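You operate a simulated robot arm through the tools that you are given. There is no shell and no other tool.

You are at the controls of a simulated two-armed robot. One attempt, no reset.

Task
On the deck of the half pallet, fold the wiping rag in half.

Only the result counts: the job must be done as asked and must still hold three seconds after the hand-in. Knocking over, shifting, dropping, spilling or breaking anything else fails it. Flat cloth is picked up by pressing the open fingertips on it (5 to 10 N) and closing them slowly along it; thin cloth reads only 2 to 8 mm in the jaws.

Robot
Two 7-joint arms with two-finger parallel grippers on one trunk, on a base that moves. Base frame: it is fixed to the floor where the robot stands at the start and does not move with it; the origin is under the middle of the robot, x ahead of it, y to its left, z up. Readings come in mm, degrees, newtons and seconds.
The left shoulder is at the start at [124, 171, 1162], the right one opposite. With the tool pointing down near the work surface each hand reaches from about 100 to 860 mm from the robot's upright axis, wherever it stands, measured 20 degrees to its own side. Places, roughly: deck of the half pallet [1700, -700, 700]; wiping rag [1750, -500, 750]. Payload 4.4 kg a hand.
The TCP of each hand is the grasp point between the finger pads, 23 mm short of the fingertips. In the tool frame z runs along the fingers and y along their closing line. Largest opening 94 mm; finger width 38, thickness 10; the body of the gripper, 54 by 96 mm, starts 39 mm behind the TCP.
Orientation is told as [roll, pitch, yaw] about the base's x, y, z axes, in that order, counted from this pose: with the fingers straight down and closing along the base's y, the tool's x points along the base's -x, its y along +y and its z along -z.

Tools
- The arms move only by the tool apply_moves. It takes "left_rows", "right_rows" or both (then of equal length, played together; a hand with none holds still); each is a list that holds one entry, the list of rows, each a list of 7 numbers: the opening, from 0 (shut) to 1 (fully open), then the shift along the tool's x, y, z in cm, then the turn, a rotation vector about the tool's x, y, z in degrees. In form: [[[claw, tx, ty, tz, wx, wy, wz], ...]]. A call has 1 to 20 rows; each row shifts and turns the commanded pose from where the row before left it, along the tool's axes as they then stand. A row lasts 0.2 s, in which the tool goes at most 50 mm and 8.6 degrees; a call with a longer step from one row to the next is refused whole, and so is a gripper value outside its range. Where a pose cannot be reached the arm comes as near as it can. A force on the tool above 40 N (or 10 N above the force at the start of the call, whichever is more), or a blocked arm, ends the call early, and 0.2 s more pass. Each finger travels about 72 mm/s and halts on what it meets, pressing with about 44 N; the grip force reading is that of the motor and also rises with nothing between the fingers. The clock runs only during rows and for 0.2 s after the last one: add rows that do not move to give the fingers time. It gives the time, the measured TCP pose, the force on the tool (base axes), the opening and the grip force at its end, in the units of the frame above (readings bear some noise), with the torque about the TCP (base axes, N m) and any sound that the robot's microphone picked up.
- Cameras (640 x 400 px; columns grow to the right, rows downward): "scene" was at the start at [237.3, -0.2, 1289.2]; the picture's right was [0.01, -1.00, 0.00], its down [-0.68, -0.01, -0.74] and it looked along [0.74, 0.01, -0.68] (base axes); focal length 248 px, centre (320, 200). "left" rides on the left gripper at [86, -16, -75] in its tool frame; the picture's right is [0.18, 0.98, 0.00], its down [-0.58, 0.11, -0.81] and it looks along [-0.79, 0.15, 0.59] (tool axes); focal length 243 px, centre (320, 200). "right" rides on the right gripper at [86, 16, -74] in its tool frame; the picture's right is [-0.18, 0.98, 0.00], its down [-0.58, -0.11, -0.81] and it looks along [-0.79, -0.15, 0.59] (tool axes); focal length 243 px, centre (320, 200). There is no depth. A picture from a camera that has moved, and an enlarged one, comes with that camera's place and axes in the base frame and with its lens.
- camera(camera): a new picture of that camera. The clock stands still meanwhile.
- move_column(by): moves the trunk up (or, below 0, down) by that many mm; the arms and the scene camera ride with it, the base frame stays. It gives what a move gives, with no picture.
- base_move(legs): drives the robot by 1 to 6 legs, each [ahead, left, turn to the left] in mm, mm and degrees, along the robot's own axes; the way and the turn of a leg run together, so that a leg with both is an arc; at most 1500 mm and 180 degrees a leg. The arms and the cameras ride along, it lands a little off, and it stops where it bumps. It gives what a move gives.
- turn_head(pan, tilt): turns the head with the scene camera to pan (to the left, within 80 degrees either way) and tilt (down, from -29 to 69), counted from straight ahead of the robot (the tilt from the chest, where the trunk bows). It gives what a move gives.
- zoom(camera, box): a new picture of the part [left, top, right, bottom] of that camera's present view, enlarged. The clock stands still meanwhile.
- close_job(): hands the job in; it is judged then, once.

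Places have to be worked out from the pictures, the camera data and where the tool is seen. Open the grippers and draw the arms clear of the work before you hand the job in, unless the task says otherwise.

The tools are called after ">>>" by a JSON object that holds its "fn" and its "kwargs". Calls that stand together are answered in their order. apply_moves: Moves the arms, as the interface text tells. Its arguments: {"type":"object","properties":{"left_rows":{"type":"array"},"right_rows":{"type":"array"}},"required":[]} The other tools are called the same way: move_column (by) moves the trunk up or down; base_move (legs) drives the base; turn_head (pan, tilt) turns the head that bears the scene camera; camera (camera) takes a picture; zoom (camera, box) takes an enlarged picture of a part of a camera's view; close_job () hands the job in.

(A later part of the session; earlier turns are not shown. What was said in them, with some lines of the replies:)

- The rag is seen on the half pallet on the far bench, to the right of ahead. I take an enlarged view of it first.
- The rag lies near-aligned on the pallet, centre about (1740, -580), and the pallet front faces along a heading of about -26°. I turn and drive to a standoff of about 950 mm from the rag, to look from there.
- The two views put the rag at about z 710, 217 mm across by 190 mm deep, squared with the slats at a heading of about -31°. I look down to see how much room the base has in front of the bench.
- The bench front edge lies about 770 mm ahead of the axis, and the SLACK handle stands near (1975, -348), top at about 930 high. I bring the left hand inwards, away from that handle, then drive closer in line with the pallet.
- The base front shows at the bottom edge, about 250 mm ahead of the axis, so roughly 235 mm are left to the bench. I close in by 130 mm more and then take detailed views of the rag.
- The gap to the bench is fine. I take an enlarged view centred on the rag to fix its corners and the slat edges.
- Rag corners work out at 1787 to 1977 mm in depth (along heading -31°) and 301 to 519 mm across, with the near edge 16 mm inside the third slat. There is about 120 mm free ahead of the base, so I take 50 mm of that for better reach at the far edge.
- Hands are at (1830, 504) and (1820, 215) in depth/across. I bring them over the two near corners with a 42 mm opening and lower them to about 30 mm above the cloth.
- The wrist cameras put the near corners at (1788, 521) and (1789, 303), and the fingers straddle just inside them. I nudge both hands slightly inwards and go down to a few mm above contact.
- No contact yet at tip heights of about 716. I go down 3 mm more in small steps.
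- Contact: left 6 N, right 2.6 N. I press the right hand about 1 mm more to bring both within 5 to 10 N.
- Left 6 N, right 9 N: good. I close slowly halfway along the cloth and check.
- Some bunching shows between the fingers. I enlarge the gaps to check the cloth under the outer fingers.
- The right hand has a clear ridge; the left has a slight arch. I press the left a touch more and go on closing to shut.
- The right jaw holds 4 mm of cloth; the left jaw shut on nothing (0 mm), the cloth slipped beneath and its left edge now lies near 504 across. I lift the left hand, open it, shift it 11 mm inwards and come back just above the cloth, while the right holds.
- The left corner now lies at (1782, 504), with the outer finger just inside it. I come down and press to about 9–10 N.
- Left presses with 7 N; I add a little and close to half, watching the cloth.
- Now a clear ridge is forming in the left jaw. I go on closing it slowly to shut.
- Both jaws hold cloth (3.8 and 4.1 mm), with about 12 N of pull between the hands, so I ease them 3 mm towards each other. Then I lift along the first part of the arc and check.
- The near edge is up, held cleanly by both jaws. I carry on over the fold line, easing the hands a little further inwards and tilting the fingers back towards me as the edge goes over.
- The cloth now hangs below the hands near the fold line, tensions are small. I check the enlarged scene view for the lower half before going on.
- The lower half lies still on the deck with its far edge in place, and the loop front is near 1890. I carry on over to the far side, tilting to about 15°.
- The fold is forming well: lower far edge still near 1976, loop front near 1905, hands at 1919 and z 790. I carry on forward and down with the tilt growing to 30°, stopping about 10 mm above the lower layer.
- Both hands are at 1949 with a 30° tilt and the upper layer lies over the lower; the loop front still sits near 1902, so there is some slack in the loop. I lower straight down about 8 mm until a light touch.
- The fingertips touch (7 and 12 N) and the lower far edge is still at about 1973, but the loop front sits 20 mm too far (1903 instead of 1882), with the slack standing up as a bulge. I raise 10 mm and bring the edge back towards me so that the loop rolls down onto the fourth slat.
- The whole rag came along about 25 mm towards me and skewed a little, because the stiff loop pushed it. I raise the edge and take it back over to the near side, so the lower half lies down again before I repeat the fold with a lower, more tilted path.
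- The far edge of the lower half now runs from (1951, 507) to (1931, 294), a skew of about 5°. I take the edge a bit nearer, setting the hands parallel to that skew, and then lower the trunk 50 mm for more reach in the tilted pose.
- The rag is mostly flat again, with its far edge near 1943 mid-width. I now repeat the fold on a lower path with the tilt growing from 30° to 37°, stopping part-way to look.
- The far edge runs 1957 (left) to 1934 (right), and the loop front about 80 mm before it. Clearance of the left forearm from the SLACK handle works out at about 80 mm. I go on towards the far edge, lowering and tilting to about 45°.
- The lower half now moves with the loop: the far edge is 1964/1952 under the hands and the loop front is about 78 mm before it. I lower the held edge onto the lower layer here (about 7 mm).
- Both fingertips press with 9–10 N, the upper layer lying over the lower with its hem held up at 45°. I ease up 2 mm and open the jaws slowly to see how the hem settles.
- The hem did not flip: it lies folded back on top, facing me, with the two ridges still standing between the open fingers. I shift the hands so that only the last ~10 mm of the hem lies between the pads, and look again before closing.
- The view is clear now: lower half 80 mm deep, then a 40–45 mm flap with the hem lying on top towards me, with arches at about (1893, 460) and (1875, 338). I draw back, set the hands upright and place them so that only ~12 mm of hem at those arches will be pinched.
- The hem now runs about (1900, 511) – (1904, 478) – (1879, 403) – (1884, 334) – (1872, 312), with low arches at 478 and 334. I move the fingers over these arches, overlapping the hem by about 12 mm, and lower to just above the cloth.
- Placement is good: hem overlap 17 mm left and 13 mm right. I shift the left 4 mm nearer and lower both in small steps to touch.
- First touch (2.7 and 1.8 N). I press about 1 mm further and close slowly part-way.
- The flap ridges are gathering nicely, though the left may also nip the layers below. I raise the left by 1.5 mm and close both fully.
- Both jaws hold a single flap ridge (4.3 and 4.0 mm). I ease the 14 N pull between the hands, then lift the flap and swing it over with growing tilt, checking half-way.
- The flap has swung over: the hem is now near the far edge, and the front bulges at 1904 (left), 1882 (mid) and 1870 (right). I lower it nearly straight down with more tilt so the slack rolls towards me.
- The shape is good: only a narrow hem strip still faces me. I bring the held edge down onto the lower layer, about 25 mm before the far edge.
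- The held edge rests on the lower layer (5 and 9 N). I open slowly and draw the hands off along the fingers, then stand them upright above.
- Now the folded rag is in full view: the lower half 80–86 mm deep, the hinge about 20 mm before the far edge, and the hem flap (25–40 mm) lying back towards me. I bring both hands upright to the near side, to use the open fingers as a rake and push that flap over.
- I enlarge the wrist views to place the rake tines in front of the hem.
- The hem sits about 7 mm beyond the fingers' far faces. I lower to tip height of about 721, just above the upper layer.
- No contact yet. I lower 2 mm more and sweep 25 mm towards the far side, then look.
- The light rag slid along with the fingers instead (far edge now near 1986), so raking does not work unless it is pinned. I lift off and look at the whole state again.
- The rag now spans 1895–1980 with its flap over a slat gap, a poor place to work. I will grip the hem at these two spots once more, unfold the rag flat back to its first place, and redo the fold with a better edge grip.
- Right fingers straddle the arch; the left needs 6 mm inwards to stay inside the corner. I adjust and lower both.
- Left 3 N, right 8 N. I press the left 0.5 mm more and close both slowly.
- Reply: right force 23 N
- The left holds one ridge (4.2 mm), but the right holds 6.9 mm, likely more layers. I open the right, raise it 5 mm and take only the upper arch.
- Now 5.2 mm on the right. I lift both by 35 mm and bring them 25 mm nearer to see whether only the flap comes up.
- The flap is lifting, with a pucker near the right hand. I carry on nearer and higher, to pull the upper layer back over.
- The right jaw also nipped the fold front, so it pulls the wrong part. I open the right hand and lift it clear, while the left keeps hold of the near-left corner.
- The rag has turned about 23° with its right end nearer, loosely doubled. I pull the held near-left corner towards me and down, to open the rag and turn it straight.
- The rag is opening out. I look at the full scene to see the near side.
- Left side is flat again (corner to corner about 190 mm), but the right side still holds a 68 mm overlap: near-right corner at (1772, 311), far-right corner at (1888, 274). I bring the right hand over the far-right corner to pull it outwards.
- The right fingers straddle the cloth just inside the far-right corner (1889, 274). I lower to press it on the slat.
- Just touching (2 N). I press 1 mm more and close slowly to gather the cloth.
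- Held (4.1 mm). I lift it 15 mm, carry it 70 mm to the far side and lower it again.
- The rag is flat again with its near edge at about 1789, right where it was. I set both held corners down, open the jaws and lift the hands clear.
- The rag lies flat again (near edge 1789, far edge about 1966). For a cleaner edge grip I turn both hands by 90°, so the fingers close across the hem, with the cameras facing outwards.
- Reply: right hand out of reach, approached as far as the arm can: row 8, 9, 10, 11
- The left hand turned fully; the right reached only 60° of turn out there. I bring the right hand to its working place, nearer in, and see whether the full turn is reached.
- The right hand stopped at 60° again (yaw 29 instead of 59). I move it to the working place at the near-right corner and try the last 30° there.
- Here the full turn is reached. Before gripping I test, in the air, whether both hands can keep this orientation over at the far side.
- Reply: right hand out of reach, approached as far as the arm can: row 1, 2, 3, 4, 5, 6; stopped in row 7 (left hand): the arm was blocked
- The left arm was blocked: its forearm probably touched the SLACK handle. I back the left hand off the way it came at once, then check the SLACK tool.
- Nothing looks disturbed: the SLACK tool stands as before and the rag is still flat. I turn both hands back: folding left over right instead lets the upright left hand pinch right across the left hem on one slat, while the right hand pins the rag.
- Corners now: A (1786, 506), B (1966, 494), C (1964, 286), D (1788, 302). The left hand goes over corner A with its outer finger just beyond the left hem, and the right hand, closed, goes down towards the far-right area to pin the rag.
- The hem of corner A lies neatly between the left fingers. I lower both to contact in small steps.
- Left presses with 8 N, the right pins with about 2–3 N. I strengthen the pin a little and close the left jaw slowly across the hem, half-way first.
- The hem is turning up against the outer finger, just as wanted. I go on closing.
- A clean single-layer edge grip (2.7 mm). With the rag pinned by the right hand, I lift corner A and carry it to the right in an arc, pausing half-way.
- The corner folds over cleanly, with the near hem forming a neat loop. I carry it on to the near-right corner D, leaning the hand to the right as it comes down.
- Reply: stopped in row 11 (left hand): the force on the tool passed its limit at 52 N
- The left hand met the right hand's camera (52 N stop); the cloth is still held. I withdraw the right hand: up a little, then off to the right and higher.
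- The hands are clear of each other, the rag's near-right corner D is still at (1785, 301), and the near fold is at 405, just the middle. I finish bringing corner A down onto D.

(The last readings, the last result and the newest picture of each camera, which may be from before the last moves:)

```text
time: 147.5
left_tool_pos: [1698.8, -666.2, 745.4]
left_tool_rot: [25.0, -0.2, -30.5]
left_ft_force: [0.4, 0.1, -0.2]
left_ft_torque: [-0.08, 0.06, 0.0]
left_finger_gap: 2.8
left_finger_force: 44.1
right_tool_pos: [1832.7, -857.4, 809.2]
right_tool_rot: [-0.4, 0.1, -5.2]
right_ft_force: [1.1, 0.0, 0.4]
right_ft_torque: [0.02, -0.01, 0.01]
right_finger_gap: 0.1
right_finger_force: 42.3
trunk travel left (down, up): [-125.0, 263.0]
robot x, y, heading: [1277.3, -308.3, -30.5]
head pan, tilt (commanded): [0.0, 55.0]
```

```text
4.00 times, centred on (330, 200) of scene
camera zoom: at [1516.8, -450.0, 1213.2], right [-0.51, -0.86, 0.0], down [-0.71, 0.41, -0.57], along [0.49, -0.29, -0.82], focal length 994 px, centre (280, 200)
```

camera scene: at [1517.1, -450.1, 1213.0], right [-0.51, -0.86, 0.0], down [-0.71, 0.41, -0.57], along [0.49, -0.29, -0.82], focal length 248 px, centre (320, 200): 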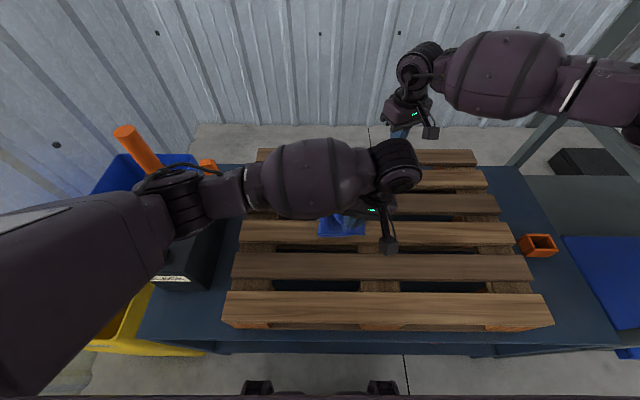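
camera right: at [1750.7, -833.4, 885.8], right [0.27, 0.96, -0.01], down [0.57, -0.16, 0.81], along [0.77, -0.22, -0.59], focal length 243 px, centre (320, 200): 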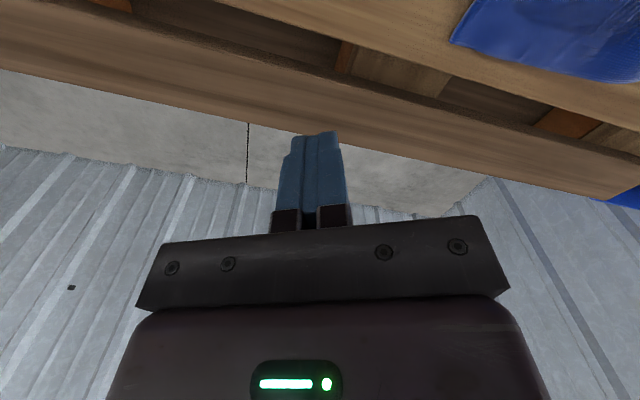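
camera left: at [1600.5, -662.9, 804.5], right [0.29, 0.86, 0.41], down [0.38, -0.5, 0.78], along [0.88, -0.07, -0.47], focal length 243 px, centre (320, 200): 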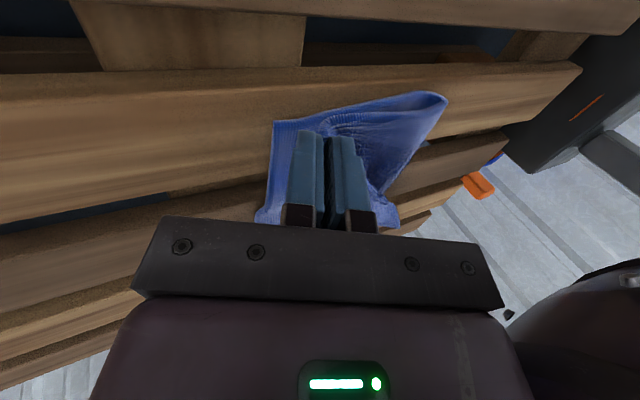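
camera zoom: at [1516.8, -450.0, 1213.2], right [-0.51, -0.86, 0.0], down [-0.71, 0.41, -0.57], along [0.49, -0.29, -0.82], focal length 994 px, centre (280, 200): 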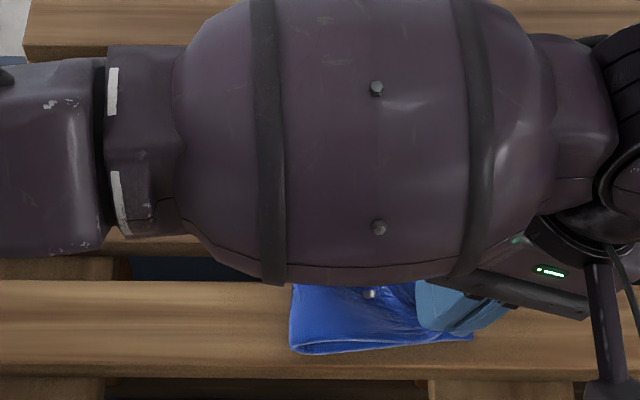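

Corner A is now just above D, tips 3–6 mm over the lower layer. I lower 2 mm, open the jaw a little and draw the hand off along the fingers, so the turned-up hem falls to the right.

>>> {"fn": "apply_moves", "kwargs": {"left_rows": [[[0, 0, -0.08, 0.18, 0, 0, 0], [0, 0, 0, 0, 0, 0, 0], [0.04, 0, 0, 0, 0, 0, 0], [0.08, 0, 0, 0, 0, 0, 0], [0.12, 0, 0, 0, 0, 0, 0], [0.12, 0, 0, 0, 0, 0, 0], [0.12, 0, 0, -0.5, 0, 0, 0], [0.12, 0, 0, -0.8, 0, 0, 0], [0.12, 0, 0, -1.0, 0, 0, 0], [0.12, 0, 0, -1.5, 0, 0, 0], [0.12, 0, 0, -1.5, 0, 0, 0], [0.12, 0, 0, 0, 0, 0, 0]]]}}

>>> {"fn": "camera", "kwargs": {"camera": "left"}}

>>> {"fn": "zoom", "kwargs": {"camera": "scene", "box": [250, 150, 410, 250]}}

```text
time: 150.1
left_tool_pos: [1686.2, -685.3, 791.8]
left_tool_rot: [25.0, -0.2, -30.5]
left_ft_force: [-0.1, -0.8, 0.1]
left_ft_torque: [-0.04, 0.0, 0.02]
left_finger_gap: 11.3
left_finger_force: 0.1
right_tool_pos: [1832.1, -857.7, 810.3]
right_tool_rot: [-0.4, 0.1, -5.3]
right_ft_force: [1.1, -0.1, 0.2]
right_ft_torque: [0.0, 0.0, 0.01]
right_finger_gap: 0.0
right_finger_force: 42.5
trunk travel left (down, up): [-125.0, 263.0]
robot x, y, heading: [1274.9, -310.2, -30.4]
head pan, tilt (commanded): [0.0, 55.0]
```

```text
taken
camera left: at [1588.0, -682.0, 852.5], right [0.29, 0.86, 0.41], down [0.38, -0.5, 0.78], along [0.88, -0.07, -0.47], focal length 243 px, centre (320, 200)
```

left: 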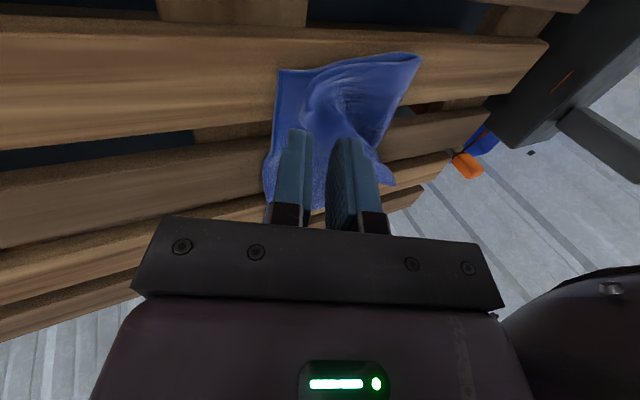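

```text
4.00 times, centred on (330, 200) of scene
camera zoom: at [1517.0, -450.1, 1213.1], right [-0.51, -0.86, 0.0], down [-0.71, 0.41, -0.57], along [0.49, -0.29, -0.82], focal length 994 px, centre (280, 200)
```

zoom: 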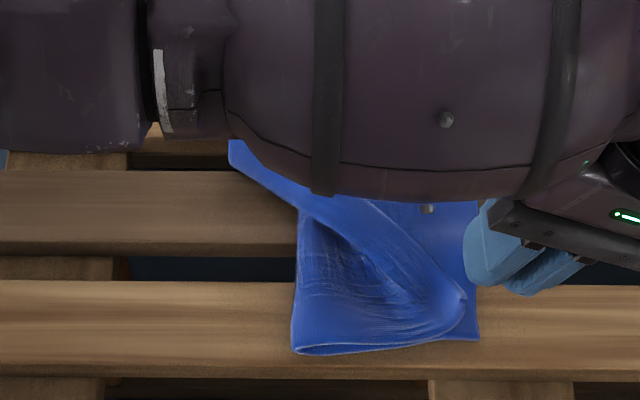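

Corner A has landed close to D. Now I raise the left hand, set it upright and carry it over to the far-left corner B for the same treatment.

>>> {"fn": "apply_moves", "kwargs": {"left_rows": [[[0.2, 0, 0.85, -1.8, 0, 0, 0], [0.3, 0, 0.85, -1.8, 0, 0, 0], [0.3, 0, 0, 0, 8.33, 0, 0], [0.3, 0, 0, 0, 8.33, 0, 0], [0.3, 0, 0, 0, 8.33, 0, 0], [0.3, -1.7, 2.5, 0, 0, 0, 0], [0.3, -1.7, 2.5, 0, 0, 0, 0], [0.3, -1.7, 2.5, 0, 0, 0, 0], [0.3, -1.7, 2.5, 0, 0, 0, 0], [0.3, -1.7, 2.5, 0, 0, 0, 0], [0.3, -1.7, 2.5, 0, 0, 0, 0], [0.3, -1.7, 2.5, 0, 0, 0, 0], [0.3, -1.7, 2.5, 0, 0, 0, 0], [0.3, 0, 0, 0, 0, 0, 0]]]}}

>>> {"fn": "camera", "kwargs": {"camera": "left"}}

>>> {"fn": "zoom", "kwargs": {"camera": "scene", "box": [250, 150, 410, 250]}}

>>> {"fn": "camera", "kwargs": {"camera": "right"}}

```text
time: 153.1
left_tool_pos: [1905.8, -585.4, 833.5]
left_tool_rot: [-0.1, -0.1, -30.5]
left_ft_force: [0.2, 0.4, -0.6]
left_ft_torque: [0.0, 0.03, 0.01]
left_finger_gap: 28.3
left_finger_force: 0.0
right_tool_pos: [1832.0, -857.4, 809.8]
right_tool_rot: [-0.4, 0.0, -5.4]
right_ft_force: [0.9, -0.1, -0.2]
right_ft_torque: [0.0, -0.02, 0.0]
right_finger_gap: 0.0
right_finger_force: 41.8
trunk travel left (down, up): [-125.0, 263.0]
robot x, y, heading: [1278.2, -309.2, -30.4]
head pan, tilt (commanded): [0.0, 55.0]
```

```text
taken
camera left: at [1823.7, -554.5, 906.4], right [0.34, 0.94, 0.0], down [0.55, -0.2, 0.81], along [0.76, -0.28, -0.59], focal length 243 px, centre (320, 200)
```

left: 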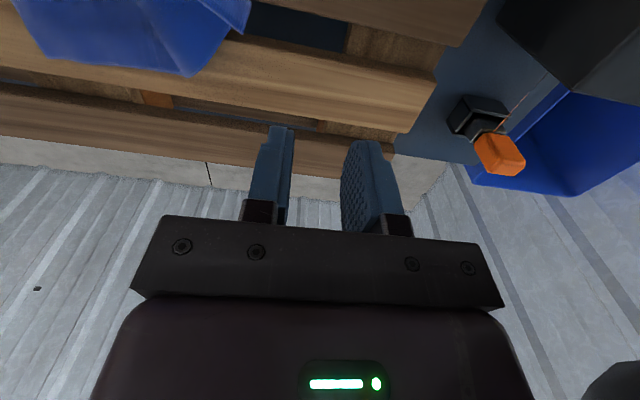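

```text
4.00 times, centred on (330, 200) of scene
camera zoom: at [1516.7, -450.1, 1213.2], right [-0.51, -0.86, 0.0], down [-0.71, 0.41, -0.57], along [0.49, -0.29, -0.82], focal length 994 px, centre (280, 200)
```

zoom: 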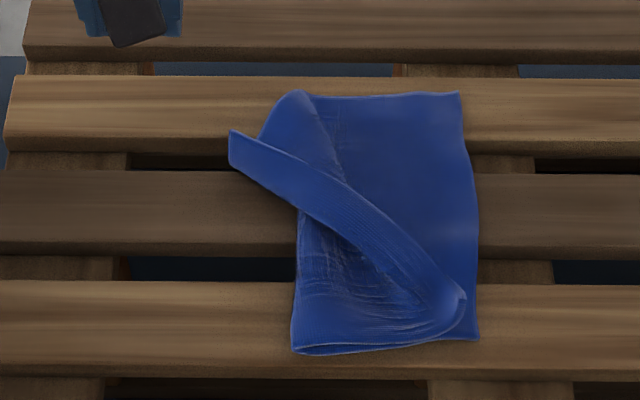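

```text
taken
camera right: at [1750.4, -833.3, 885.9], right [0.27, 0.96, -0.01], down [0.57, -0.16, 0.81], along [0.77, -0.22, -0.59], focal length 243 px, centre (320, 200)
```

right: 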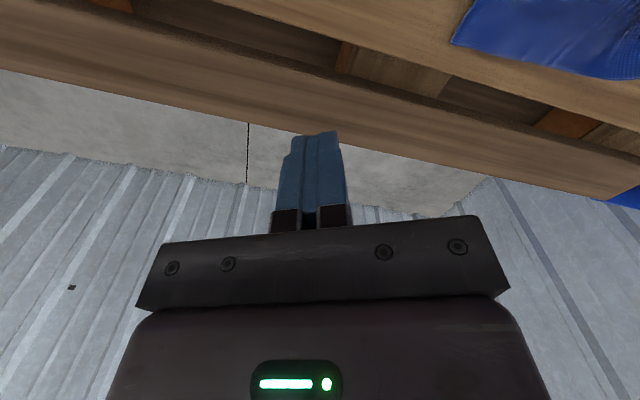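

The lower half now lies neatly from 388 to 284 across, with A near D; only the far-left corner B (about 1922, 430) still points left. I enlarge this to see how it lies.

>>> {"fn": "zoom", "kwargs": {"camera": "scene", "box": [295, 165, 375, 240]}}

>>> {"fn": "zoom", "kwargs": {"camera": "left", "box": [0, 0, 300, 160]}}

```text
5.33 times, centred on (335, 202) of scene
camera zoom: at [1516.7, -450.1, 1213.2], right [-0.51, -0.86, 0.0], down [-0.71, 0.41, -0.57], along [0.49, -0.29, -0.82], focal length 1326 px, centre (240, 187)
```

zoom: 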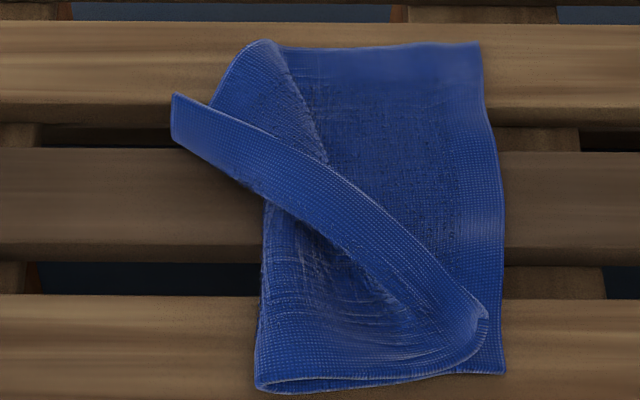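

```text
2.13 times, centred on (150, 80) of left
camera zoom: at [1823.7, -554.5, 906.4], right [0.34, 0.94, 0.0], down [0.55, -0.2, 0.81], along [0.76, -0.28, -0.59], focal length 518 px, centre (683, 456)
```

zoom: 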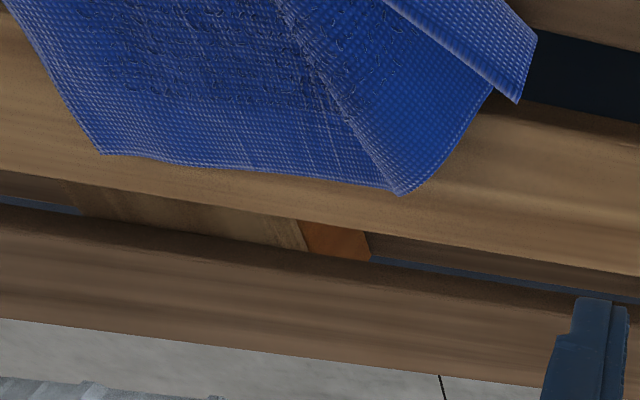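

The left hem A–B lies as a narrow band running up-left to B, whose end spans 1905–1932 at 430 across, bridging a slat gap that the fingers are too wide to enter. I place the left hand over that end.

>>> {"fn": "apply_moves", "kwargs": {"left_rows": [[[0.3, 0.6, -1.9, 0, 0, 0, 0], [0.3, 0.6, -1.9, 0, 0, 0, 0], [0.3, 0.5, -1.97, 0, 0, 0, 0], [0.3, 0, 0, 1.5, 0, 0, 0], [0.3, 0, 0, 1.5, 0, 0, 0], [0.3, 0, 0, 1.5, 0, 0, 0], [0.3, 0, 0, 1.5, 0, 0, 0], [0.3, 0, 0, 0, 0, 0, 0]]]}}

>>> {"fn": "zoom", "kwargs": {"camera": "left", "box": [160, 50, 440, 240]}}

```text
time: 154.9
left_tool_pos: [1862.0, -624.7, 772.7]
left_tool_rot: [0.0, -0.2, -30.5]
left_ft_force: [-0.6, 0.0, -0.6]
left_ft_torque: [0.01, 0.04, -0.04]
left_finger_gap: 28.0
left_finger_force: 0.0
right_tool_pos: [1833.8, -857.7, 810.5]
right_tool_rot: [-0.4, 0.0, -5.3]
right_ft_force: [0.0, -0.9, 0.5]
right_ft_torque: [0.03, 0.0, 0.01]
right_finger_gap: 0.0
right_finger_force: 42.8
trunk travel left (down, up): [-125.0, 263.0]
robot x, y, heading: [1278.4, -306.6, -30.2]
head pan, tilt (commanded): [0.0, 55.0]
```

```text
2.11 times, centred on (300, 145) of left
camera zoom: at [1778.2, -594.2, 846.5], right [0.34, 0.94, 0.0], down [0.55, -0.2, 0.81], along [0.76, -0.28, -0.59], focal length 511 px, centre (362, 316)
```

zoom: 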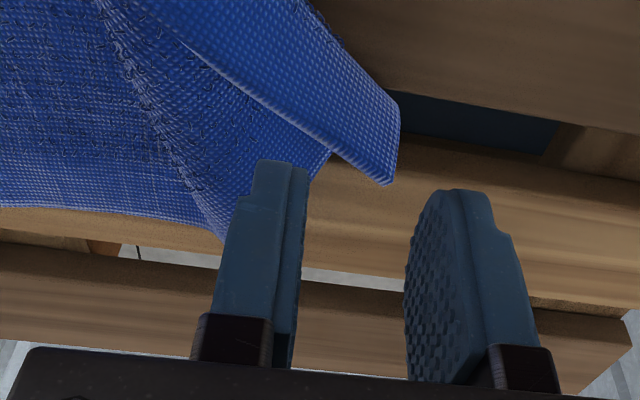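

The band end with corner B sits well between the fingers. I lower to touch.

>>> {"fn": "apply_moves", "kwargs": {"left_rows": [[[0.3, 0, 0, 1.0, 0, 0, 0], [0.3, 0, 0, 1.0, 0, 0, 0], [0.3, 0, 0, 0.8, 0, 0, 0], [0.3, 0, 0, 0.3, 0, 0, 0], [0.3, 0, 0, 0.1, 0, 0, 0], [0.3, 0, 0, 0.1, 0, 0, 0], [0.3, 0, 0, 0.1, 0, 0, 0], [0.3, 0, 0, 0, 0, 0, 0]]]}}

```text
time: 156.7
left_tool_pos: [1860.0, -624.0, 737.7]
left_tool_rot: [0.0, -0.3, -30.4]
left_ft_force: [0.0, -0.3, 10.3]
left_ft_torque: [-0.07, 0.25, 0.04]
left_finger_gap: 28.6
left_finger_force: 0.1
right_tool_pos: [1833.2, -857.2, 810.4]
right_tool_rot: [-0.4, 0.0, -5.4]
right_ft_force: [0.3, -0.4, 0.2]
right_ft_torque: [-0.01, -0.04, 0.0]
right_finger_gap: 0.0
right_finger_force: 42.4
trunk travel left (down, up): [-125.0, 263.0]
robot x, y, heading: [1278.3, -309.4, -30.2]
head pan, tilt (commanded): [0.0, 55.0]
```

Pressing with 10 N. I ease a hair and close slowly.

>>> {"fn": "apply_moves", "kwargs": {"left_rows": [[[0.28, 0, 0, -0.02, 0, 0, 0], [0.26, 0, 0, 0, 0, 0, 0], [0.24, 0, 0, 0, 0, 0, 0], [0.22, 0, 0, 0, 0, 0, 0], [0.2, 0, 0, 0, 0, 0, 0], [0.18, 0, 0, 0, 0, 0, 0], [0.16, 0, 0, 0, 0, 0, 0], [0.14, 0, 0, 0, 0, 0, 0], [0.12, 0, 0, 0, 0, 0, 0], [0.1, 0, 0, 0, 0, 0, 0], [0.08, 0, 0, 0, 0, 0, 0], [0.06, 0, 0, 0, 0, 0, 0], [0.03, 0, 0, 0, 0, 0, 0], [0, 0, 0, 0, 0, 0, 0], [0, 0, 0, 0, 0, 0, 0]]]}}

>>> {"fn": "zoom", "kwargs": {"camera": "left", "box": [160, 50, 440, 240]}}

```text
time: 159.9
left_tool_pos: [1859.8, -623.7, 737.8]
left_tool_rot: [0.0, -0.3, -30.5]
left_ft_force: [-0.7, -2.7, 16.2]
left_ft_torque: [0.07, 0.22, 0.04]
left_finger_gap: 3.6
left_finger_force: 43.7
right_tool_pos: [1831.5, -859.5, 810.1]
right_tool_rot: [-0.4, 0.0, -5.3]
right_ft_force: [0.3, 0.3, 0.1]
right_ft_torque: [-0.02, -0.01, -0.02]
right_finger_gap: 0.0
right_finger_force: 42.8
trunk travel left (down, up): [-125.0, 263.0]
robot x, y, heading: [1276.6, -307.6, -30.4]
head pan, tilt (commanded): [0.0, 55.0]
```

```text
2.11 times, centred on (300, 145) of left
camera zoom: at [1777.0, -594.4, 811.4], right [0.34, 0.94, 0.0], down [0.55, -0.2, 0.81], along [0.76, -0.28, -0.59], focal length 511 px, centre (362, 316)
```

zoom: 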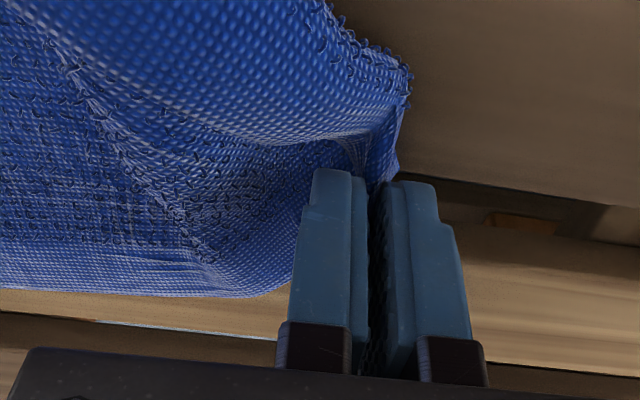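

Held (3.6 mm). I lift it 50 mm, easing to the far right, and look at how the corner unrolls.

>>> {"fn": "apply_moves", "kwargs": {"left_rows": [[[0, 0, 0, -0.8, 0, 0, 0], [0, 0, 0, -0.8, 0, 0, 0], [0, 0, 0, -0.8, 0, 0, 0], [0, -0.2, -0.2, -0.8, 0, 0, 0], [0, -0.3, -0.4, -0.8, 0, 0, 0], [0, -0.3, -0.5, -0.8, 0, 0, 0], [0, -0.3, -0.5, -0.8, 0, 0, 0], [0, 0, 0, 0, 0, 0, 0]]]}}

>>> {"fn": "camera", "kwargs": {"camera": "left"}}

>>> {"fn": "zoom", "kwargs": {"camera": "scene", "box": [270, 150, 390, 240]}}

>>> {"fn": "camera", "kwargs": {"camera": "right"}}

```text
time: 161.7
left_tool_pos: [1862.1, -642.4, 792.6]
left_tool_rot: [0.0, -0.2, -30.5]
left_ft_force: [-1.1, -1.1, 0.4]
left_ft_torque: [0.05, -0.02, 0.04]
left_finger_gap: 3.4
left_finger_force: 43.3
right_tool_pos: [1833.8, -857.4, 808.2]
right_tool_rot: [-0.3, 0.1, -5.3]
right_ft_force: [-0.1, -0.1, 0.1]
right_ft_torque: [-0.01, 0.02, 0.03]
right_finger_gap: 0.0
right_finger_force: 42.0
trunk travel left (down, up): [-125.0, 263.0]
robot x, y, heading: [1274.9, -311.6, -30.3]
head pan, tilt (commanded): [0.0, 55.0]
```

```text
taken
camera left: at [1779.8, -613.2, 866.3], right [0.34, 0.94, 0.0], down [0.55, -0.2, 0.81], along [0.76, -0.28, -0.59], focal length 243 px, centre (320, 200)
```

left: 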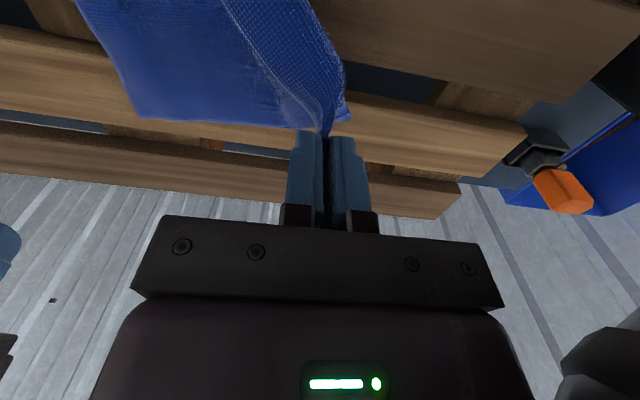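

```text
4.44 times, centred on (330, 195) of scene
camera zoom: at [1516.9, -450.1, 1213.1], right [-0.51, -0.86, 0.0], down [-0.71, 0.41, -0.57], along [0.49, -0.29, -0.82], focal length 1105 px, centre (276, 222)
```

zoom: 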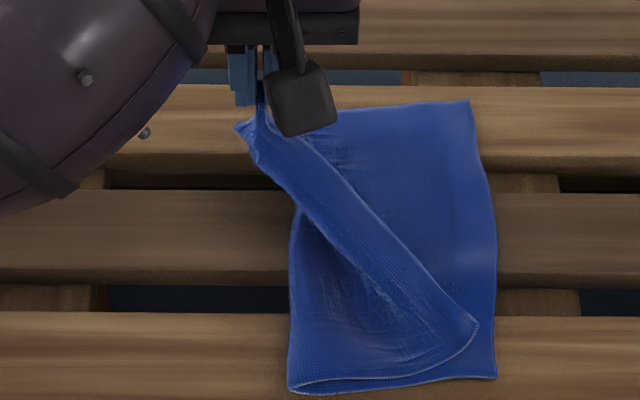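

```text
taken
camera right: at [1750.6, -833.2, 885.8], right [0.27, 0.96, -0.01], down [0.57, -0.16, 0.81], along [0.77, -0.22, -0.59], focal length 243 px, centre (320, 200)
```

right: 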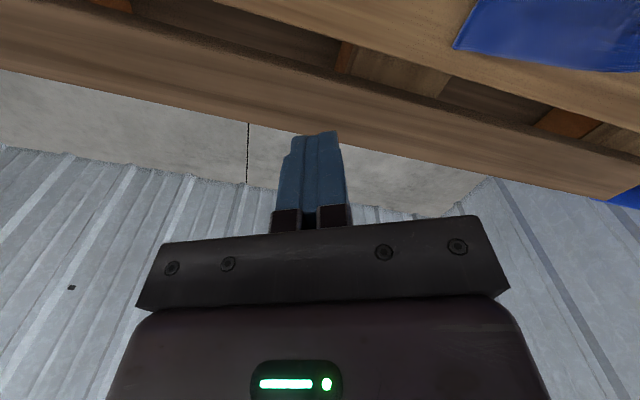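

B is up and the hem runs straight from it to A. First the right hand moves out of the way, towards me and up, while I start carrying B across to the far-right corner C.

>>> {"fn": "apply_moves", "kwargs": {"left_rows": [[[0, 0, 0, 0, 0, 0, 0], [0, 0, 0, 0, 0, 0, 0], [0, 0, 0, 0, 0, 0, 0], [0, -0.25, -0.83, -0.17, -0.8, 0, 0], [0, -0.25, -0.83, -0.17, -0.8, 0, 0], [0, -0.25, -0.83, -0.17, -0.8, 0, 0], [0, -0.25, -0.83, -0.17, -0.8, 0, 0], [0, -0.25, -0.83, -0.17, -0.8, 0, 0], [0, -0.25, -0.83, -0.17, -0.8, 0, 0], [0, 0, 0, 0, 0, 0, 0]]], "right_rows": [[[0, 3.84, 0.99, -0.9, 0, 0, 0], [0, 3.84, 0.99, -0.9, 0, 0, 0], [0, 3.84, 0.99, -0.9, 0, 0, 0], [0, 3.84, 0.99, -0.9, 0, 0, 0], [0, 3.84, 0.99, -0.9, 0, 0, 0], [0, 3.84, 0.99, -0.9, 0, 0, 0], [0, 3.84, 0.99, -0.9, 0, 0, 0], [0, 3.84, 0.99, -0.9, 0, 0, 0], [0, 0, 0, 0, 0, 0, 0], [0, 0, 0, 0, 0, 0, 0]]]}}

>>> {"fn": "camera", "kwargs": {"camera": "scene"}}

>>> {"fn": "camera", "kwargs": {"camera": "left"}}

```text
time: 163.9
left_tool_pos: [1849.1, -693.4, 802.7]
left_tool_rot: [4.8, -0.2, -30.5]
left_ft_force: [-0.2, -0.1, 0.1]
left_ft_torque: [-0.02, 0.06, -0.02]
left_finger_gap: 3.3
left_finger_force: 43.7
right_tool_pos: [1555.4, -759.5, 877.4]
right_tool_rot: [-0.4, 0.1, -5.3]
right_ft_force: [-0.3, -0.3, -0.6]
right_ft_torque: [0.0, -0.01, 0.0]
right_finger_gap: 0.0
right_finger_force: 42.1
right hand out of reach, approached as far as the arm can: row 8
trunk travel left (down, up): [-125.0, 263.0]
robot x, y, heading: [1274.3, -310.4, -30.6]
head pan, tilt (commanded): [0.0, 55.0]
```

```text
taken
camera scene: at [1516.9, -450.0, 1213.1], right [-0.51, -0.86, 0.0], down [-0.71, 0.41, -0.57], along [0.49, -0.29, -0.82], focal length 248 px, centre (320, 200)
```

scene: 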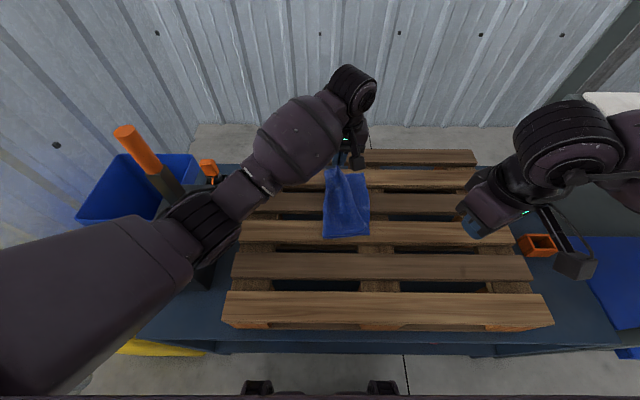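

```text
taken
camera left: at [1763.9, -669.9, 875.1], right [0.34, 0.94, 0.08], down [0.52, -0.26, 0.81], along [0.78, -0.23, -0.57], focal length 243 px, centre (320, 200)
```

left: 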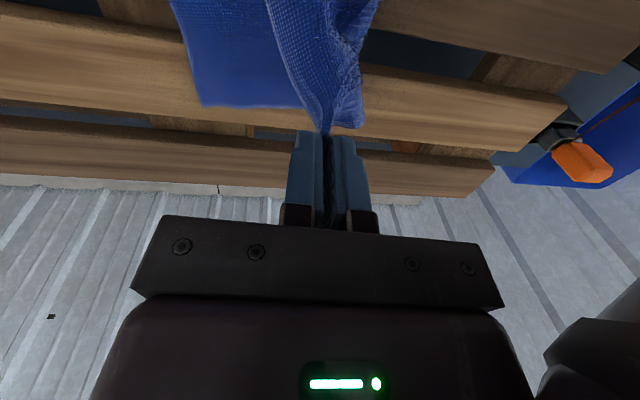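

Both hands are well clear of each other. I carry B on to C, leaning the hand to the right and coming down.

>>> {"fn": "apply_moves", "kwargs": {"left_rows": [[[0, -0.17, -0.78, 0.116, -1.67, 0, 0], [0, -0.17, -0.78, 0.116, -1.67, 0, 0], [0, -0.17, -0.78, 0.116, -1.67, 0, 0], [0, -0.17, -0.78, 0.116, -1.67, 0, 0], [0, -0.17, -0.78, 0.116, -1.67, 0, 0], [0, -0.17, -0.78, 0.116, -1.67, 0, 0], [0, -0.07, -0.55, 0.378, -1.43, 0, 0], [0, -0.07, -0.55, 0.378, -1.43, 0, 0], [0, -0.07, -0.55, 0.378, -1.43, 0, 0], [0, -0.07, -0.55, 0.378, -1.43, 0, 0], [0, -0.07, -0.55, 0.378, -1.43, 0, 0], [0, 0, 0, 0, 0, 0, 0]]]}}

>>> {"fn": "camera", "kwargs": {"camera": "left"}}

>>> {"fn": "zoom", "kwargs": {"camera": "scene", "box": [270, 140, 400, 240]}}

```text
time: 166.5
left_tool_pos: [1830.1, -756.1, 761.3]
left_tool_rot: [22.0, -0.1, -30.6]
left_ft_force: [0.5, -0.2, -0.7]
left_ft_torque: [-0.06, 0.05, 0.01]
left_finger_gap: 3.2
left_finger_force: 44.4
right_tool_pos: [1555.6, -756.9, 876.6]
right_tool_rot: [-0.4, 0.0, -5.3]
right_ft_force: [0.5, -0.2, -0.1]
right_ft_torque: [0.0, 0.02, 0.01]
right_finger_gap: 0.0
right_finger_force: 42.0
trunk travel left (down, up): [-125.0, 263.0]
robot x, y, heading: [1276.7, -308.4, -30.2]
head pan, tilt (commanded): [0.0, 55.0]
```

```text
taken
camera left: at [1733.0, -749.4, 824.0], right [0.3, 0.88, 0.37], down [0.4, -0.47, 0.79], along [0.87, -0.09, -0.49], focal length 243 px, centre (320, 200)
```

left: 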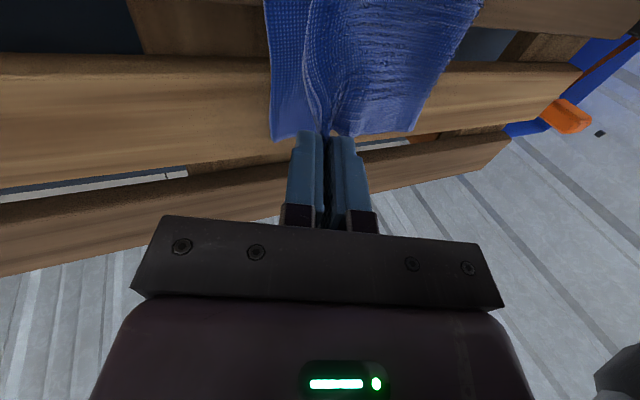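

```text
4.00 times, centred on (335, 190) of scene
camera zoom: at [1516.8, -450.0, 1213.2], right [-0.51, -0.86, 0.0], down [-0.71, 0.41, -0.57], along [0.49, -0.29, -0.82], focal length 994 px, centre (260, 240)
```

zoom: 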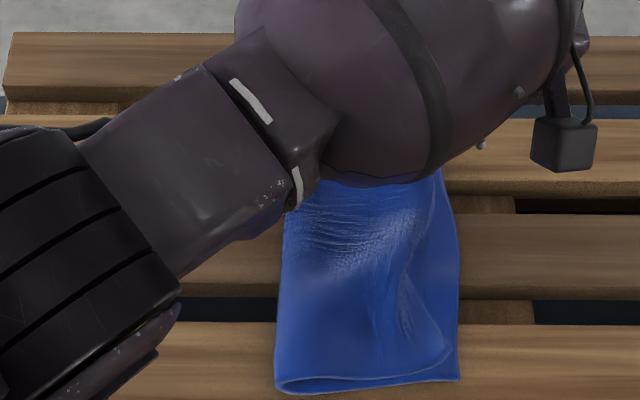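

Corner B is right over C (1972, 285), with the fold at 389 along the left side: an even half. I lower the last bit, open and draw the hand off along the fingers.

>>> {"fn": "apply_moves", "kwargs": {"left_rows": [[[0, 0, -0.47, 0.377, -1, 0, 0], [0, 0, -0.47, 0.377, -1, 0, 0], [0, 0, -0.47, 0.377, -1, 0, 0], [0, 0, -0.04, 0.1, 0, 0, 0], [0, 0, 0, 0, 0, 0, 0], [0.04, 0, 0, 0, 0, 0, 0], [0.08, 0, 0, 0, 0, 0, 0], [0.12, 0, 0, 0, 0, 0, 0], [0.12, 0, 0, 0, 0, 0, 0], [0.12, 0, 0, -0.5, 0, 0, 0], [0.12, 0, 0, -0.8, 0, 0, 0], [0.12, 0, 0, -1.0, 0, 0, 0], [0.12, 0, 0, -1.5, 0, 0, 0], [0.12, 0, 0, -1.5, 0, 0, 0], [0.12, 0, 0, 0, 0, 0, 0]]]}}

>>> {"fn": "camera", "kwargs": {"camera": "left"}}

>>> {"fn": "zoom", "kwargs": {"camera": "scene", "box": [270, 140, 400, 240]}}

```text
time: 169.7
left_tool_pos: [1824.5, -775.3, 787.8]
left_tool_rot: [25.6, 0.0, -29.5]
left_ft_force: [-0.3, -0.6, 0.3]
left_ft_torque: [0.0, 0.01, -0.04]
left_finger_gap: 11.1
left_finger_force: 0.0
right_tool_pos: [1555.5, -758.5, 876.8]
right_tool_rot: [-0.3, 0.0, -5.3]
right_ft_force: [-0.2, -0.1, 0.0]
right_ft_torque: [-0.01, 0.0, 0.03]
right_finger_gap: 0.0
right_finger_force: 42.0
trunk travel left (down, up): [-125.0, 263.0]
robot x, y, heading: [1278.1, -306.9, -30.4]
head pan, tilt (commanded): [0.0, 55.0]
```

```text
taken
camera left: at [1725.8, -773.7, 847.2], right [0.28, 0.86, 0.42], down [0.38, -0.5, 0.77], along [0.88, -0.05, -0.47], focal length 243 px, centre (320, 200)
```

left: 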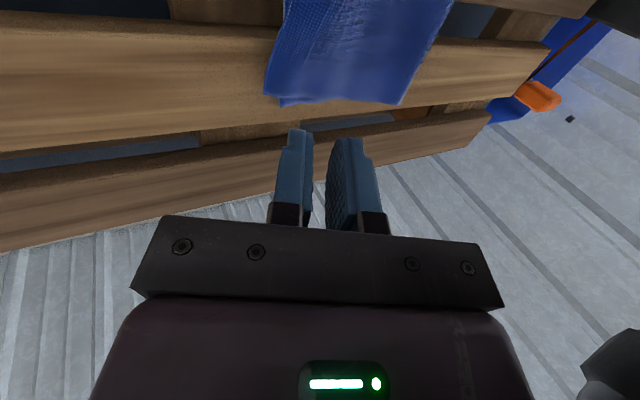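

```text
4.00 times, centred on (335, 190) of scene
camera zoom: at [1516.9, -450.1, 1213.1], right [-0.51, -0.86, 0.0], down [-0.71, 0.41, -0.57], along [0.49, -0.29, -0.82], focal length 994 px, centre (260, 240)
```

zoom: 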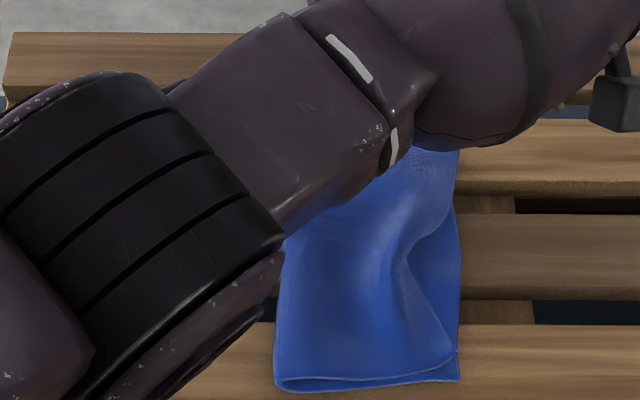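

B has fallen onto C. I raise the left hand, set it upright and draw it away to the near left to see the result.

>>> {"fn": "apply_moves", "kwargs": {"left_rows": [[[0.2, 0, 1.27, -2.7, 0, 0, 0], [0.2, 0, 1.27, -2.7, 0, 0, 0], [0.2, 0, 0, 0, 8.5, 0, 0], [0.2, 0, 0, 0, 8.5, 0, 0], [0.2, 0, 0, 0, 8.5, 0, 0], [0.2, 2.3, 2.5, 0, 0, 0, 0], [0.2, 2.3, 2.5, 0, 0, 0, 0], [0.2, 2.3, 2.5, 0, 0, 0, 0], [0.2, 2.3, 2.5, 0, 0, 0, 0], [0.2, 2.3, 2.5, 0, 0, 0, 0], [0.2, 2.3, 2.5, 0, 0, 0, 0], [0.2, 2.3, 2.5, 0, 0, 0, 0], [0.2, 2.3, 2.5, 0, 0, 0, 0], [0.2, 2.3, 0, 0, 0, 0, 0], [0.2, 0, 0, 0, 0, 0, 0]]]}}

>>> {"fn": "zoom", "kwargs": {"camera": "scene", "box": [295, 160, 385, 240]}}

>>> {"fn": "camera", "kwargs": {"camera": "scene"}}

```text
time: 172.9
left_tool_pos: [1735.0, -507.2, 848.6]
left_tool_rot: [-0.5, -0.2, -30.5]
left_ft_force: [-0.3, -0.6, -0.5]
left_ft_torque: [0.02, -0.01, 0.02]
left_finger_gap: 18.9
left_finger_force: 0.1
right_tool_pos: [1556.2, -758.9, 877.1]
right_tool_rot: [-0.3, 0.0, -5.2]
right_ft_force: [0.5, 0.8, -0.2]
right_ft_torque: [0.01, -0.03, 0.01]
right_finger_gap: 0.1
right_finger_force: 41.9
trunk travel left (down, up): [-125.0, 263.0]
robot x, y, heading: [1275.8, -311.7, -30.6]
head pan, tilt (commanded): [0.0, 55.0]
```

```text
5.00 times, centred on (340, 200) of scene
camera zoom: at [1516.8, -450.1, 1213.1], right [-0.51, -0.86, 0.0], down [-0.71, 0.41, -0.57], along [0.49, -0.29, -0.82], focal length 1243 px, centre (220, 200)
```

zoom: 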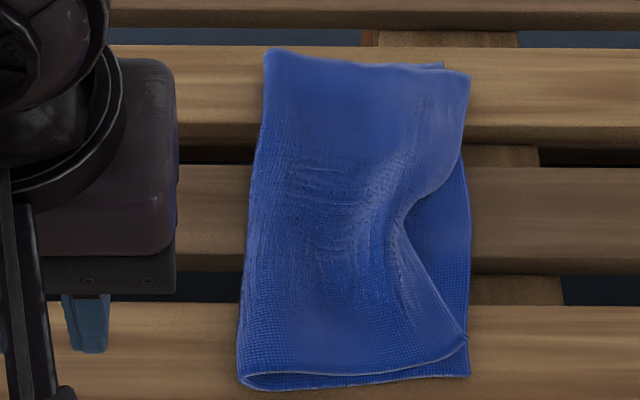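

```text
taken
camera scene: at [1516.8, -450.1, 1213.1], right [-0.51, -0.86, 0.0], down [-0.71, 0.41, -0.57], along [0.49, -0.29, -0.82], focal length 248 px, centre (320, 200)
```

scene: 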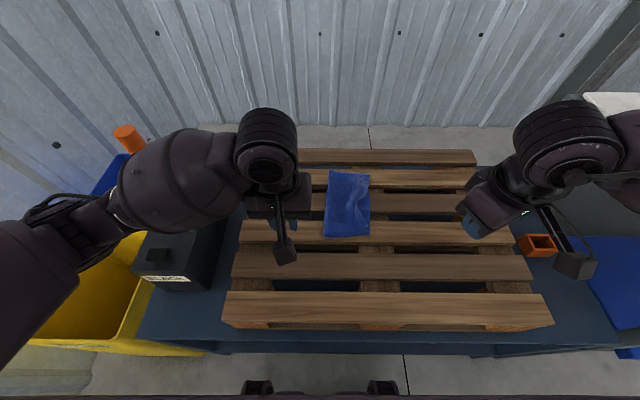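

The rag is folded left over right: A (1801, 287) lies 14 mm from D, B (1961, 269) about 15 mm from C, and the fold runs evenly along 389. I open both grippers, draw the arms back, and check the rag and the SLACK tool.

>>> {"fn": "apply_moves", "kwargs": {"left_rows": [[[0.4, 2.5, 0, -0.5, 0, 0, 0], [0.6, 2.5, 0, -0.5, 0, 0, 0], [0.8, 2.5, 0, -0.5, 0, 0, 0], [1, 2.5, 0, -0.5, 0, 0, 0], [1, 2.5, 0.5, -0.5, 0, 0, 0], [1, 2.5, 0.5, -0.5, 0, 0, 0], [1, 0, 0, 0, 0, 0, 0]]], "right_rows": [[[0.2, 0, 0, -0.5, 0, 0, 0], [0.4, 0, 0, -0.5, 0, 0, 0], [0.6, 0, 0, -0.5, 0, 0, 0], [0.8, 0, 0, -0.5, 0, 0, 0], [1, 0, 0, -0.5, 0, 0, 0], [1, 0, 0, 0, 0, 0, 0], [1, 0, 0, 0, 0, 0, 0]]]}}

>>> {"fn": "zoom", "kwargs": {"camera": "scene", "box": [295, 160, 385, 240]}}

>>> {"fn": "camera", "kwargs": {"camera": "scene"}}

>>> {"fn": "camera", "kwargs": {"camera": "left"}}

>>> {"fn": "camera", "kwargs": {"camera": "right"}}

```text
time: 174.5
left_tool_pos: [1624.7, -463.7, 865.2]
left_tool_rot: [-0.5, -0.1, -30.4]
left_ft_force: [0.0, 0.0, 0.4]
left_ft_torque: [0.02, -0.02, 0.0]
left_finger_gap: 93.8
left_finger_force: 0.0
left hand out of reach, approached as far as the arm can: row 5, 6
right_tool_pos: [1553.5, -756.9, 900.0]
right_tool_rot: [-0.4, 0.0, -5.3]
right_ft_force: [-0.5, -0.2, -0.2]
right_ft_torque: [0.0, -0.01, -0.02]
right_finger_gap: 93.9
right_finger_force: 0.1
trunk travel left (down, up): [-125.0, 263.0]
robot x, y, heading: [1277.3, -310.3, -30.4]
head pan, tilt (commanded): [0.0, 55.0]
```

```text
5.00 times, centred on (340, 200) of scene
camera zoom: at [1516.9, -450.0, 1213.2], right [-0.51, -0.86, 0.0], down [-0.71, 0.41, -0.57], along [0.49, -0.29, -0.82], focal length 1243 px, centre (220, 200)
```

zoom: 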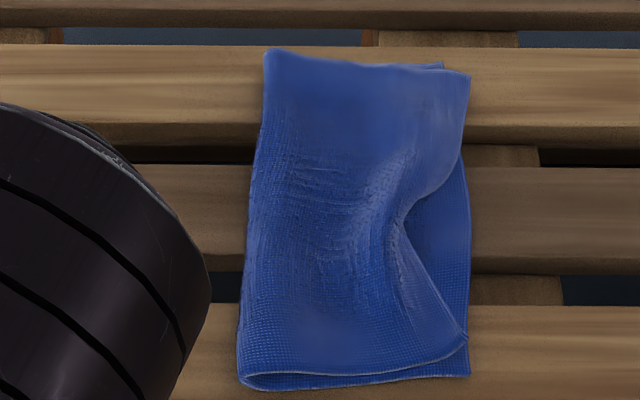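

```text
taken
camera scene: at [1516.9, -450.0, 1213.2], right [-0.51, -0.86, 0.0], down [-0.71, 0.41, -0.57], along [0.49, -0.29, -0.82], focal length 248 px, centre (320, 200)
```

scene: 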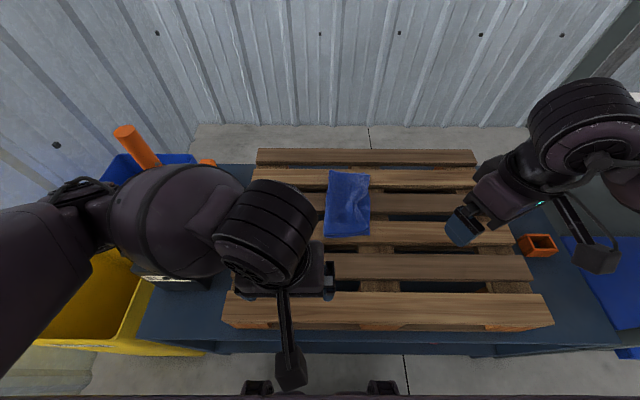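

```text
taken
camera left: at [1542.0, -432.6, 938.2], right [0.34, 0.94, -0.01], down [0.56, -0.19, 0.81], along [0.76, -0.28, -0.59], focal length 243 px, centre (320, 200)
```

left: 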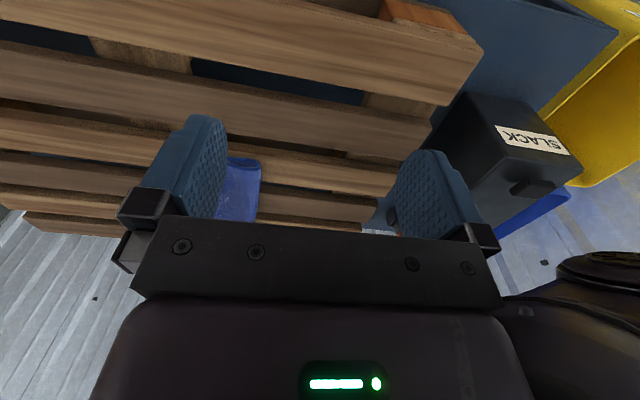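

```text
taken
camera right: at [1471.3, -732.5, 976.3], right [0.27, 0.96, -0.01], down [0.57, -0.16, 0.81], along [0.77, -0.22, -0.59], focal length 243 px, centre (320, 200)
```

right: 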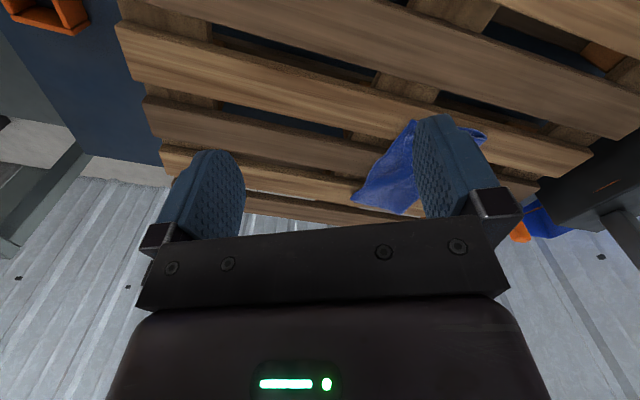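

The rag holds its shape, and two-view triangulation of the SLACK label gives the same place as at the start (within 2 mm), so nothing else was shifted. I raise the trunk back and drive the robot 200 mm straight back to clear the work.

>>> {"fn": "move_column", "kwargs": {"by": 50}}

>>> {"fn": "base_move", "kwargs": {"legs": [[-200, 0, 0]]}}

>>> {"fn": "camera", "kwargs": {"camera": "scene"}}

>>> {"fn": "zoom", "kwargs": {"camera": "scene", "box": [270, 110, 400, 200]}}

```text
time: 175.4
left_tool_pos: [1625.2, -463.1, 913.0]
left_tool_rot: [-0.6, -0.2, -30.4]
left_ft_force: [-0.2, 0.5, -0.2]
left_ft_torque: [0.04, 0.0, 0.0]
left_finger_gap: 94.1
left_finger_force: 0.1
right_tool_pos: [1555.2, -757.0, 948.7]
right_tool_rot: [-0.3, 0.2, -5.3]
right_ft_force: [-0.6, -1.0, -0.9]
right_ft_torque: [0.01, -0.03, -0.01]
right_finger_gap: 93.8
right_finger_force: 0.0
trunk travel left (down, up): [-175.0, 213.0]
robot x, y, heading: [1275.3, -307.0, -30.3]
head pan, tilt (commanded): [0.0, 55.0]
```

```text
time: 176.9
left_tool_pos: [1458.0, -366.6, 913.4]
left_tool_rot: [-0.5, -0.3, -30.7]
left_ft_force: [-1.1, 1.5, 0.0]
left_ft_torque: [-0.01, 0.0, 0.01]
left_finger_gap: 94.1
left_finger_force: 0.1
right_tool_pos: [1387.5, -659.5, 950.0]
right_tool_rot: [-0.5, 0.0, -5.5]
right_ft_force: [0.1, -0.7, 0.8]
right_ft_torque: [-0.05, 0.01, 0.01]
right_finger_gap: 94.2
right_finger_force: 0.1
trunk travel left (down, up): [-175.0, 213.0]
robot x, y, heading: [1113.2, -211.8, -30.7]
head pan, tilt (commanded): [0.0, 55.0]
```

```text
taken
camera scene: at [1306.6, -327.4, 1272.5], right [-0.51, -0.86, 0.0], down [-0.7, 0.42, -0.57], along [0.49, -0.29, -0.82], focal length 248 px, centre (320, 200)
```

scene: 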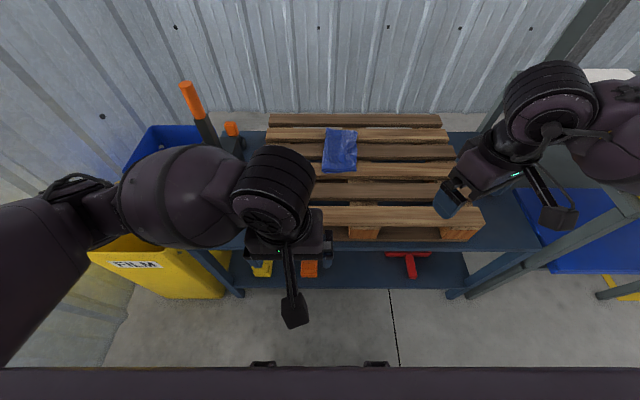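

```text
4.44 times, centred on (335, 155) of scene
camera zoom: at [1306.6, -327.4, 1272.5], right [-0.51, -0.86, 0.0], down [-0.7, 0.42, -0.57], along [0.49, -0.29, -0.82], focal length 1105 px, centre (253, 400)
```

zoom: 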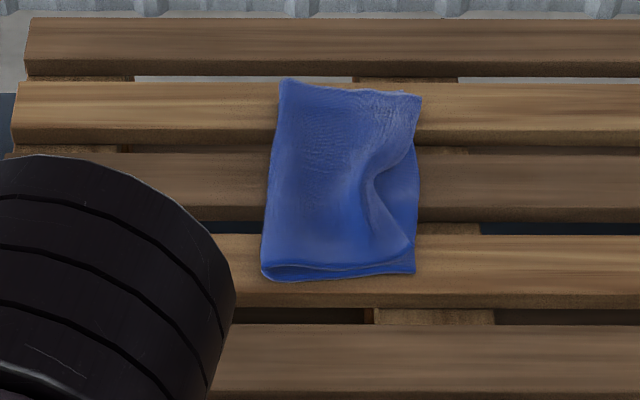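

The rag lies folded in half on the deck: corners paired within about 2 cm and the footprint halved. Grippers are open, the arms are clear in front of the pallet and nothing else was moved, so I hand in.

>>> {"fn": "close_job", "kwargs": {}}

```text
The job is handed in.
```

I folded the rag in half on the half pallet's deck, left side over right, and handed the job in. I don't know the verdict: the hand-in gave no result.

- **Fold:** The last pictures put both pairs of corners within about 2 cm of each other, and the fold runs straight. The rag covers about half its former area. The upper edge is not quite straight: a pucker in the middle sits about 3.5 cm short of the lower edge.
- **Position:** The rag ended up slightly to the right of where it started, because it slid during earlier attempts. It is still on the deck.
- **Contacts along the way:** While testing a different grip, the left arm was stopped by something, probably the SLACK tool's handle. Comparing wrist-camera views from early on and after the fold puts its label in the same place to within a few millimetres. Later the left hand bumped the right hand's camera with 52 N; the cloth stayed in the grip.
- **Other objects:** I saw nothing else moved or knocked over.

At hand-in both grippers were open and the robot had backed 200 mm away from the bench.
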